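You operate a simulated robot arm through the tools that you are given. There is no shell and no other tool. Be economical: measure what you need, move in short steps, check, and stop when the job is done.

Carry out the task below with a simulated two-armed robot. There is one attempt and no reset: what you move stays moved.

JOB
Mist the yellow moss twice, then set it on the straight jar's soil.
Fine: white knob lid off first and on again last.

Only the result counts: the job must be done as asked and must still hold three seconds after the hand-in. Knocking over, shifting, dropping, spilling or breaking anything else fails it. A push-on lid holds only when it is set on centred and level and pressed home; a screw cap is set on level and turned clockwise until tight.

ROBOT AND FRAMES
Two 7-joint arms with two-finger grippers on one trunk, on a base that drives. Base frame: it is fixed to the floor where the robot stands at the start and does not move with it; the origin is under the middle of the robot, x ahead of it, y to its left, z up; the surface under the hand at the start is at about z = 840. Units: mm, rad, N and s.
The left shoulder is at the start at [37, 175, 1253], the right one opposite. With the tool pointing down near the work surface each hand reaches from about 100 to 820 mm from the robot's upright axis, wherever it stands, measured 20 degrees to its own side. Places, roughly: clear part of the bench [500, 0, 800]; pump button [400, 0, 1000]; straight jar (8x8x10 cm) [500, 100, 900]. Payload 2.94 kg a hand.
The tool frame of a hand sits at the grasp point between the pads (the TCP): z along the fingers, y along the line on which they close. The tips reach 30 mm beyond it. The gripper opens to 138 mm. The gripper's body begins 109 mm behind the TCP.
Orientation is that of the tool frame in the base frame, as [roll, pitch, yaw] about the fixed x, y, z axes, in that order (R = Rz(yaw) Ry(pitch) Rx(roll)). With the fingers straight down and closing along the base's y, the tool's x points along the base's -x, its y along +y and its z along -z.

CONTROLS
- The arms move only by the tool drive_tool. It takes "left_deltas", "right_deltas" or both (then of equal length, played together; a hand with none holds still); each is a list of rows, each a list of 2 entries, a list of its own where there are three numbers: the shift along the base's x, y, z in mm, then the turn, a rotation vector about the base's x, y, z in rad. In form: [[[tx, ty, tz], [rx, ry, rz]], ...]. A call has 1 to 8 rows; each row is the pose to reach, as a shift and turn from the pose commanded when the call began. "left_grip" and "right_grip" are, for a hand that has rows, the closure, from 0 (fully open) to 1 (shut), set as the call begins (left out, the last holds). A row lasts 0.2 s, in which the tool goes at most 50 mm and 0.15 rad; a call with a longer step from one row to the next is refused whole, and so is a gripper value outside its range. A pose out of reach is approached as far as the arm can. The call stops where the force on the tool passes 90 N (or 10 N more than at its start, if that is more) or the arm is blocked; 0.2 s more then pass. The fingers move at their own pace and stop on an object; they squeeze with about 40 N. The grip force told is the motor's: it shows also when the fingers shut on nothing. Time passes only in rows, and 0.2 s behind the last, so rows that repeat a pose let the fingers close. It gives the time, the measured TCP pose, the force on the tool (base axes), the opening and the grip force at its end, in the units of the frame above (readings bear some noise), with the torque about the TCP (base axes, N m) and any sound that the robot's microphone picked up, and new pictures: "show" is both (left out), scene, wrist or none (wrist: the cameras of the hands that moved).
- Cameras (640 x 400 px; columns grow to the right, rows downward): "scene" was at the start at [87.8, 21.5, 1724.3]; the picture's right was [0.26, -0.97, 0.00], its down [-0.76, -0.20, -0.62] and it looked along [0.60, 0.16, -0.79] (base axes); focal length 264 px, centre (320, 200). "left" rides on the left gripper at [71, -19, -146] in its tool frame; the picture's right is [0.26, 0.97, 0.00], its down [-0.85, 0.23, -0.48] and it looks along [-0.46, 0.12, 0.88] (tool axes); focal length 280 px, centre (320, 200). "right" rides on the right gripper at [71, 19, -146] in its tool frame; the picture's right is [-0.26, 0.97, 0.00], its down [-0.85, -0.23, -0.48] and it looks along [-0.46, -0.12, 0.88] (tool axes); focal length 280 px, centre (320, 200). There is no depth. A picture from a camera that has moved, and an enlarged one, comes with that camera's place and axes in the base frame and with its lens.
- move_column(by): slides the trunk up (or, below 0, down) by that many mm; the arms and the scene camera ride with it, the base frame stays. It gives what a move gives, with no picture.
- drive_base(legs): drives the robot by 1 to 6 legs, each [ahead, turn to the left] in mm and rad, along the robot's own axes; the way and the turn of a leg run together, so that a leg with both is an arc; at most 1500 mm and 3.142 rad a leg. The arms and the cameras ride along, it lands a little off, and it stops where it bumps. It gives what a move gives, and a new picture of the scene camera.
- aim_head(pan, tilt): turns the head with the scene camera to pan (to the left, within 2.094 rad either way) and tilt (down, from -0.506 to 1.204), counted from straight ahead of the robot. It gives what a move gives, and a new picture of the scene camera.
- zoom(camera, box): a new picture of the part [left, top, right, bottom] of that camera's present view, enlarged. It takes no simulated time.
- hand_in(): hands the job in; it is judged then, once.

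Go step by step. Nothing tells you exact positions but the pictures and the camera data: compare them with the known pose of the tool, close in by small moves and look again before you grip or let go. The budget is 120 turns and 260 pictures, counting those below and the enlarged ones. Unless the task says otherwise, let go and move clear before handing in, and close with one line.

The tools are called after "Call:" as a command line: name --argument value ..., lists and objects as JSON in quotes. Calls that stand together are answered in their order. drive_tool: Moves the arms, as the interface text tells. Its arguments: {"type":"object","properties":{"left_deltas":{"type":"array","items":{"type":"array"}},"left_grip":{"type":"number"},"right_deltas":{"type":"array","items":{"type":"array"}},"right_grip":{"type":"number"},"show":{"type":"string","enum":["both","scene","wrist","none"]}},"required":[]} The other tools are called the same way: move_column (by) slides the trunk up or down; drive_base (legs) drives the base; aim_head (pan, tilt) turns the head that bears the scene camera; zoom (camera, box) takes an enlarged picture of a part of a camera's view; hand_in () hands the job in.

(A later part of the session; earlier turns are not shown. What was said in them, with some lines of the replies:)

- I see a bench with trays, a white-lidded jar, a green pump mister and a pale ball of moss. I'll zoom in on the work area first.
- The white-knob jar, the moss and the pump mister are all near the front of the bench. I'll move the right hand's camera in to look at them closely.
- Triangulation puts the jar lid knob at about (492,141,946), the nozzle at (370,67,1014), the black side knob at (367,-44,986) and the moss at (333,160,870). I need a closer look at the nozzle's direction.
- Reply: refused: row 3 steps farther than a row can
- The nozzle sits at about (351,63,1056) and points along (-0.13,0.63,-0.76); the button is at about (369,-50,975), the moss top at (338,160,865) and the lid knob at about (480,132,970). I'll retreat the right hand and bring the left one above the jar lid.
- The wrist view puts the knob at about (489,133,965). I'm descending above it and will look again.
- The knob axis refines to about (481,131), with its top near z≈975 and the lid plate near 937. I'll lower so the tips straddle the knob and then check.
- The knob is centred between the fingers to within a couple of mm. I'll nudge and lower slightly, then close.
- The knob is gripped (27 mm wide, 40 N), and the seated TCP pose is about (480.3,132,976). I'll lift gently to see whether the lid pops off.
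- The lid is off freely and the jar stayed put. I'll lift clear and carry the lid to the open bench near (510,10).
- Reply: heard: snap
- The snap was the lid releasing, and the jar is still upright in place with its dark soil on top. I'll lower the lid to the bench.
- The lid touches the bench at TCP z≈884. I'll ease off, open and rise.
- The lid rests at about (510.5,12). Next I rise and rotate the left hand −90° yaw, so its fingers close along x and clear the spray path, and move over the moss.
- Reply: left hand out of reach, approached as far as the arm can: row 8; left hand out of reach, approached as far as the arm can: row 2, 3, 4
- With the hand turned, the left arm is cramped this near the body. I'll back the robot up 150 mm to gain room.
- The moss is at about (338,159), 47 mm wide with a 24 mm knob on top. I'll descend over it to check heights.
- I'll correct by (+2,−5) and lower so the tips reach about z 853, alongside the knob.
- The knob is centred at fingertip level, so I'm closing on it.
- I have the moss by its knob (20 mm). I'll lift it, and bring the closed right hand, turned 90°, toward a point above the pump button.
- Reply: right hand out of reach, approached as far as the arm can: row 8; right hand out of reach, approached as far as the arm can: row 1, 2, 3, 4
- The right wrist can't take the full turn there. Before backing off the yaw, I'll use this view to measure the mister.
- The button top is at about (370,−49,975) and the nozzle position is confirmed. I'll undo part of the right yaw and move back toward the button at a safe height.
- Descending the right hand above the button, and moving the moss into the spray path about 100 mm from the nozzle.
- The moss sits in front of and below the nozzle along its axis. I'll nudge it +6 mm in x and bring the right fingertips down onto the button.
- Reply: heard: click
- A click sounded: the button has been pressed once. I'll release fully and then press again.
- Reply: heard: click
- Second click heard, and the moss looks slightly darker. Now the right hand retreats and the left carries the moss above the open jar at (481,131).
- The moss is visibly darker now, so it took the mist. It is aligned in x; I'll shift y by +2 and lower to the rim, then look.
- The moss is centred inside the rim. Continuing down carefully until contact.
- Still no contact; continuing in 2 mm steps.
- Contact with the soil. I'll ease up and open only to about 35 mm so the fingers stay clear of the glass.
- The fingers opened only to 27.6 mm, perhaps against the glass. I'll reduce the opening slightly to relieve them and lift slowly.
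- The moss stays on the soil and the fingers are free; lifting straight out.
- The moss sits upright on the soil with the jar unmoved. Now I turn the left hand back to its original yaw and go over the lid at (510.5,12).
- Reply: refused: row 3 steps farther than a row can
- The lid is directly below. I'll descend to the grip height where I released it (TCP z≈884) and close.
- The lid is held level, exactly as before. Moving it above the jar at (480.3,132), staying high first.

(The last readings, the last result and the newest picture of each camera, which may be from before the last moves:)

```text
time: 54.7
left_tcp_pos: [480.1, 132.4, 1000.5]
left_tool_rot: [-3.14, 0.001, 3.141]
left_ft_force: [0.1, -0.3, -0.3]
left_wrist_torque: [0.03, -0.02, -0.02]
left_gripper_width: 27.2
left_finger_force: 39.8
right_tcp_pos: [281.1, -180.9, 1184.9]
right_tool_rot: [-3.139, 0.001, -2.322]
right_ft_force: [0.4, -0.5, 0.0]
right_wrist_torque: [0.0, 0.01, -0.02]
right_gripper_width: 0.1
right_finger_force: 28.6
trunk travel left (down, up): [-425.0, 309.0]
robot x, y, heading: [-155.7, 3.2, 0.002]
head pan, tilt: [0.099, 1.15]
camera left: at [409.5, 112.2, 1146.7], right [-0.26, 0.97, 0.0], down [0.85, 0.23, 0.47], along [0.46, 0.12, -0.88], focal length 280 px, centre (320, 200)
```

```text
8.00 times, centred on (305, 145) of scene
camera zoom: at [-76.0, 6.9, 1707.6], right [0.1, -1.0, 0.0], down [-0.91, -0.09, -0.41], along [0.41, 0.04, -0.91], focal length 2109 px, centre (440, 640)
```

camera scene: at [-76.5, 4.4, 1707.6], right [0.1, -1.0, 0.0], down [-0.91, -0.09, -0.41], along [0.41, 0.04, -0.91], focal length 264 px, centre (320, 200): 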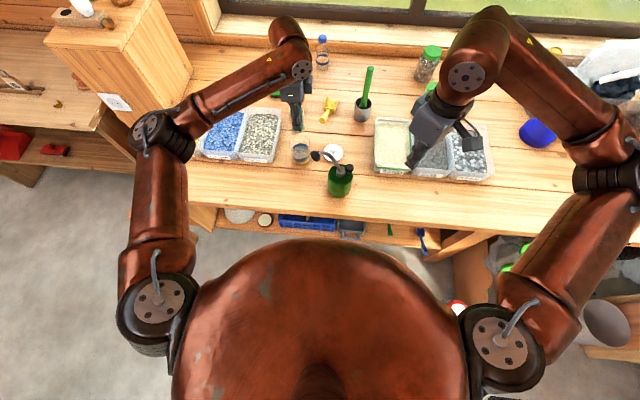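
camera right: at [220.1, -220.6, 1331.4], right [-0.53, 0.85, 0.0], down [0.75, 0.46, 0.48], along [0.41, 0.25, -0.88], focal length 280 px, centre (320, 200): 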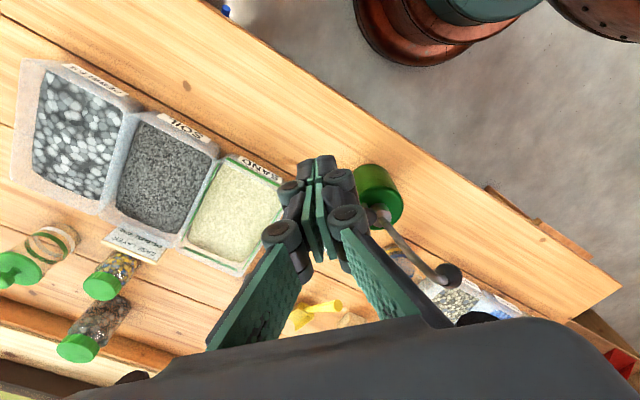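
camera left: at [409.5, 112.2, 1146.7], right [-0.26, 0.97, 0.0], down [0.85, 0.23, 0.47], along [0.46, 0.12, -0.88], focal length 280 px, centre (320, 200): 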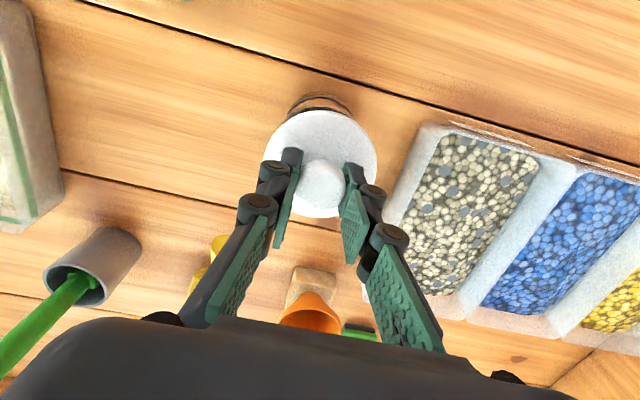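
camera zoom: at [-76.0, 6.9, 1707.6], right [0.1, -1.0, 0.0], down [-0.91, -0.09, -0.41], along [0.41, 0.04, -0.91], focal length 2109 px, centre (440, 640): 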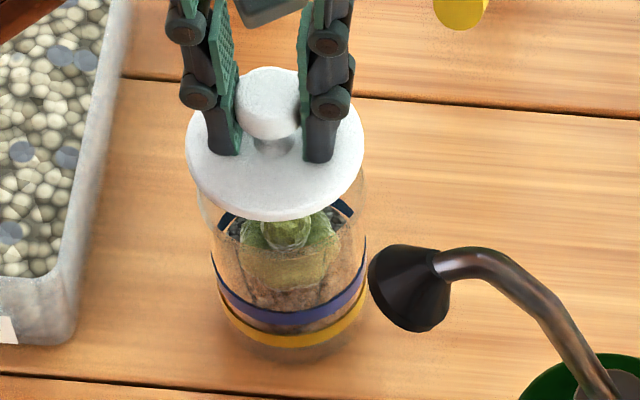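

The lid is centred over the jar. Lowering slowly.

Call:
drive_tool --left_deltas '[[[0.3, -0.3, -6], [0, 0, 0]], [[0.3, -0.3, -12], [0, 0, 0]], [[0.3, -0.3, -16], [0, 0, 0]]]' --show "wrist"

Call:
zoom --camera "scene" --box '[280, 120, 330, 170]'

Call:
zoom --camera "left" --box '[230, 70, 420, 220]'

```text
time: 55.5
left_tcp_pos: [481.1, 132.8, 983.8]
left_tool_rot: [-3.141, 0.0, 3.14]
left_ft_force: [-0.1, -0.2, 0.0]
left_wrist_torque: [0.02, -0.01, 0.03]
left_gripper_width: 27.0
left_finger_force: 39.9
right_tcp_pos: [281.6, -180.4, 1185.0]
right_tool_rot: [-3.14, -0.002, -2.32]
right_ft_force: [-0.3, 0.1, 0.1]
right_wrist_torque: [0.02, -0.03, 0.0]
right_gripper_width: 0.1
right_finger_force: 28.1
trunk travel left (down, up): [-425.0, 309.0]
robot x, y, heading: [-149.4, 0.0, 0.001]
head pan, tilt: [0.099, 1.15]
camera left: at [409.7, 112.3, 1130.5], right [-0.26, 0.97, 0.0], down [0.85, 0.23, 0.48], along [0.46, 0.12, -0.88], focal length 280 px, centre (320, 200)
```

left: 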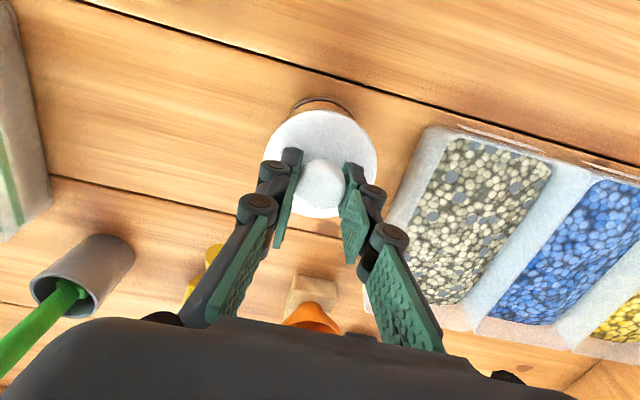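

```text
8.00 times, centred on (305, 145) of scene
camera zoom: at [-76.1, 7.7, 1707.6], right [0.1, -1.0, 0.0], down [-0.91, -0.09, -0.41], along [0.41, 0.04, -0.91], focal length 2109 px, centre (440, 640)
```

zoom: 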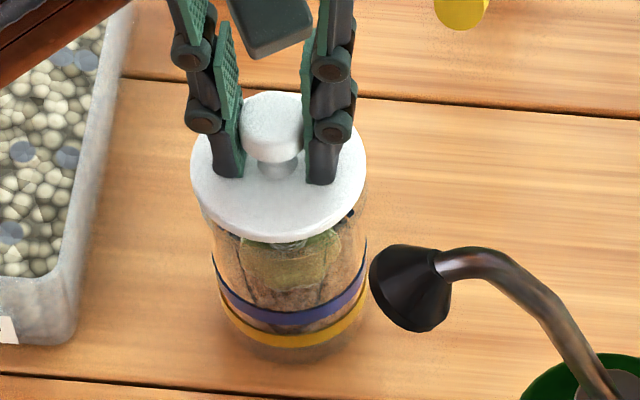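

```text
2.67 times, centred on (325, 145) of left
camera zoom: at [409.7, 112.3, 1130.5], right [-0.26, 0.97, 0.0], down [0.85, 0.23, 0.48], along [0.46, 0.12, -0.88], focal length 748 px, centre (307, 347)
```

zoom: 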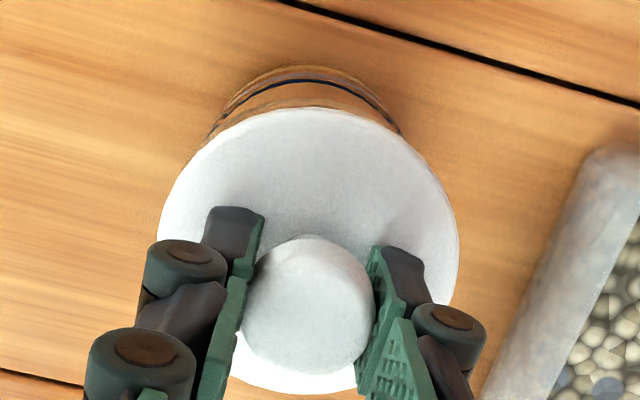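

Call:
drive_tool --left_deltas '[[[-0.4, -0.8, -3], [0, 0, 0]], [[-0.4, -0.8, -6], [0, 0, 0]], [[-0.4, -0.8, -9], [0, 0, 0]]]' --show "none"

```text
time: 56.3
left_tcp_pos: [480.4, 131.7, 976.4]
left_tool_rot: [-3.14, 0.006, 3.14]
left_ft_force: [1.8, 1.5, 17.0]
left_wrist_torque: [0.18, 0.37, 0.01]
left_gripper_width: 27.0
left_finger_force: 40.1
right_tcp_pos: [280.5, -180.7, 1185.9]
right_tool_rot: [-3.141, 0.001, -2.322]
right_ft_force: [-0.2, -0.1, 0.3]
right_wrist_torque: [0.03, 0.03, -0.01]
right_gripper_width: 0.0
right_finger_force: 28.7
trunk travel left (down, up): [-425.0, 309.0]
robot x, y, heading: [-151.8, -1.2, 0.001]
head pan, tilt: [0.099, 1.15]
heard: snap
```

A snap sounded: the lid has engaged. I'll press a little more to make sure it is home.

Call:
drive_tool --left_deltas '[[[0, 0, -2], [0, 0, 0]], [[0, 0, -4], [0, 0, 0]], [[0, 0, -4], [0, 0, 0]]]' --show "none"

Call:
zoom --camera "scene" --box '[280, 120, 330, 170]'

```text
time: 57.1
left_tcp_pos: [481.2, 131.9, 976.6]
left_tool_rot: [-3.137, 0.009, -3.141]
left_ft_force: [6.5, 6.0, 48.4]
left_wrist_torque: [0.11, 0.3, 0.0]
left_gripper_width: 27.1
left_finger_force: 40.3
right_tcp_pos: [278.6, -179.6, 1188.0]
right_tool_rot: [-3.138, 0.002, -2.321]
right_ft_force: [0.5, 0.6, 0.2]
right_wrist_torque: [0.04, -0.04, 0.01]
right_gripper_width: 0.1
right_finger_force: 27.6
trunk travel left (down, up): [-425.0, 309.0]
robot x, y, heading: [-150.4, 1.5, 0.002]
head pan, tilt: [0.099, 1.15]
```

```text
8.00 times, centred on (305, 145) of scene
camera zoom: at [-80.5, 7.4, 1708.1], right [0.1, -1.0, 0.0], down [-0.91, -0.09, -0.41], along [0.41, 0.04, -0.91], focal length 2109 px, centre (440, 640)
```

zoom: 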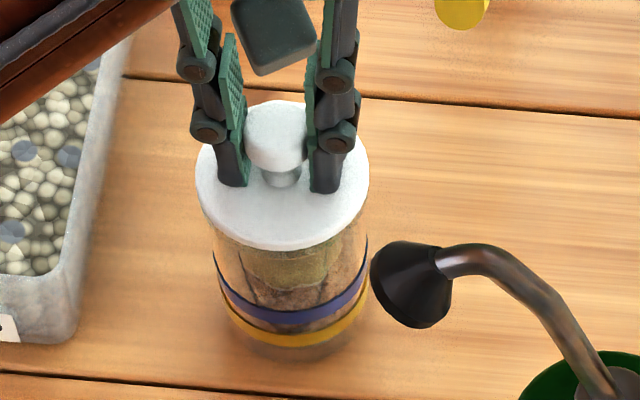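

The lid is seated solidly at its original height under 48 N. I'll relieve the pressure, open and withdraw.

Call:
drive_tool --left_deltas '[[[0, 0, 3], [0, 0, 0]], [[0, 0, 5], [0, 0, 0]]]' --show "none"

Call:
drive_tool --left_deltas '[[[0, 0, 0], [0, 0, 0]], [[0, 0, 0], [0, 0, 0]], [[0, 0, 0], [0, 0, 0]], [[0, 0, 0], [0, 0, 0]]]' --left_grip 0.5 --show "none"

Call:
drive_tool --left_deltas '[[[0, 0, 20], [0, 0, 0]], [[0, 0, 60], [0, 0, 0]], [[0, 0, 105], [0, 0, 0]], [[0, 0, 150], [0, 0, 0]], [[-20, 30, 180], [0, 0, 0]], [[-40, 70, 190], [0, 0, 0]]]' --show "both"

Call:
zoom --camera "scene" --box '[270, 110, 370, 200]'

Call:
zoom --camera "scene" --box '[285, 130, 325, 170]'

```text
time: 57.7
left_tcp_pos: [480.3, 130.6, 977.6]
left_tool_rot: [-3.138, 0.003, 3.14]
left_ft_force: [11.6, 4.6, 26.2]
left_wrist_torque: [0.08, -0.88, 0.13]
left_gripper_width: 27.1
left_finger_force: 39.8
right_tcp_pos: [281.3, -179.5, 1185.6]
right_tool_rot: [-3.14, 0.0, -2.321]
right_ft_force: [0.6, 0.9, 0.5]
right_wrist_torque: [-0.03, 0.01, -0.02]
right_gripper_width: 0.0
right_finger_force: 28.8
trunk travel left (down, up): [-425.0, 309.0]
robot x, y, heading: [-147.6, 0.4, -0.003]
head pan, tilt: [0.099, 1.15]
```

```text
time: 58.7
left_tcp_pos: [479.6, 130.8, 975.3]
left_tool_rot: [-3.141, -0.003, 3.139]
left_ft_force: [-0.6, -0.6, 2.9]
left_wrist_torque: [0.0, 0.02, 0.0]
left_gripper_width: 69.9
left_finger_force: 0.2
right_tcp_pos: [281.9, -179.7, 1186.1]
right_tool_rot: [-3.14, -0.001, -2.322]
right_ft_force: [0.1, -0.8, -0.3]
right_wrist_torque: [0.0, 0.01, 0.0]
right_gripper_width: 0.0
right_finger_force: 28.4
trunk travel left (down, up): [-425.0, 309.0]
robot x, y, heading: [-149.3, 2.3, -0.002]
head pan, tilt: [0.099, 1.15]
```

```text
time: 60.1
left_tcp_pos: [440.6, 204.7, 1166.2]
left_tool_rot: [-3.137, 0.002, 3.139]
left_ft_force: [-0.2, 0.4, 0.2]
left_wrist_torque: [-0.04, -0.03, -0.01]
left_gripper_width: 68.8
left_finger_force: 0.0
right_tcp_pos: [282.1, -178.2, 1185.4]
right_tool_rot: [-3.138, -0.001, -2.322]
right_ft_force: [-0.6, -0.8, -0.7]
right_wrist_torque: [-0.03, -0.05, 0.01]
right_gripper_width: 0.0
right_finger_force: 28.4
trunk travel left (down, up): [-425.0, 309.0]
robot x, y, heading: [-147.5, 0.3, -0.001]
head pan, tilt: [0.099, 1.15]
camera scene: at [-76.9, 9.4, 1707.6], right [0.1, -1.0, 0.0], down [-0.91, -0.09, -0.41], along [0.41, 0.04, -0.91], focal length 264 px, centre (320, 200)
camera left: at [368.9, 183.9, 1312.6], right [-0.26, 0.97, 0.0], down [0.85, 0.23, 0.47], along [0.46, 0.12, -0.88], focal length 280 px, centre (320, 200)
```

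scene: 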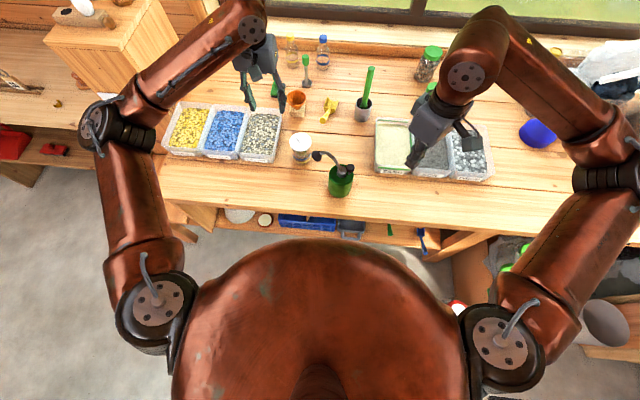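
left: 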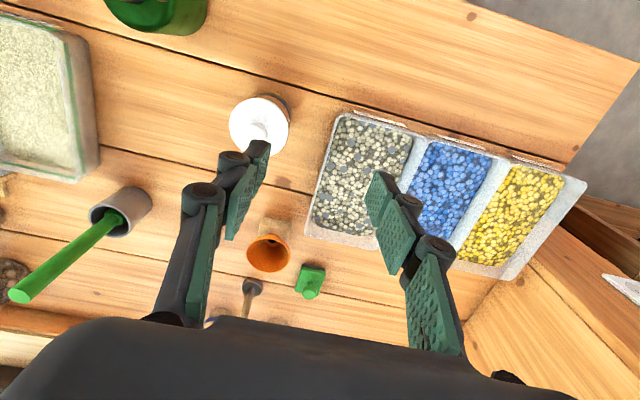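

```text
4.44 times, centred on (320, 155) of scene
camera zoom: at [-76.9, 9.4, 1707.6], right [0.1, -1.0, 0.0], down [-0.91, -0.09, -0.41], along [0.41, 0.04, -0.91], focal length 1172 px, centre (320, 400)
```

zoom: 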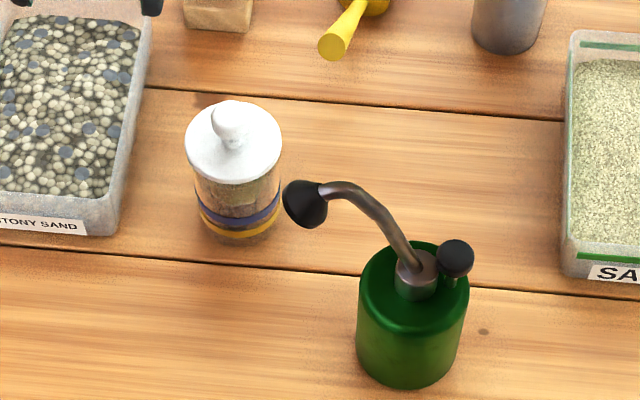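

```text
10.00 times, centred on (305, 150) of scene
camera zoom: at [-76.9, 9.4, 1707.6], right [0.1, -1.0, 0.0], down [-0.91, -0.09, -0.41], along [0.41, 0.04, -0.91], focal length 2636 px, centre (470, 700)
```

zoom: 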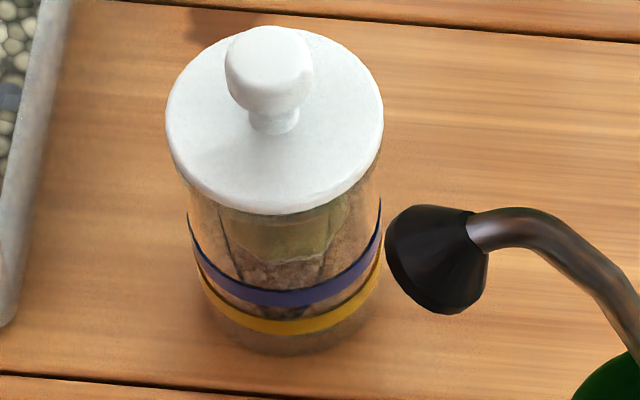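

The lid is on level and snapped home, the moss is inside on the soil, and everything else stands where it was. Both hands are clear, so I'm handing in.

Call:
hand_in

```text
The job is handed in.
```

The yellow moss was misted twice (two pump clicks, and it darkened visibly) and now sits on the straight jar's soil. The white knob lid came off first and went back on last with a snap; nothing else appears to have moved, and the job is handed in.
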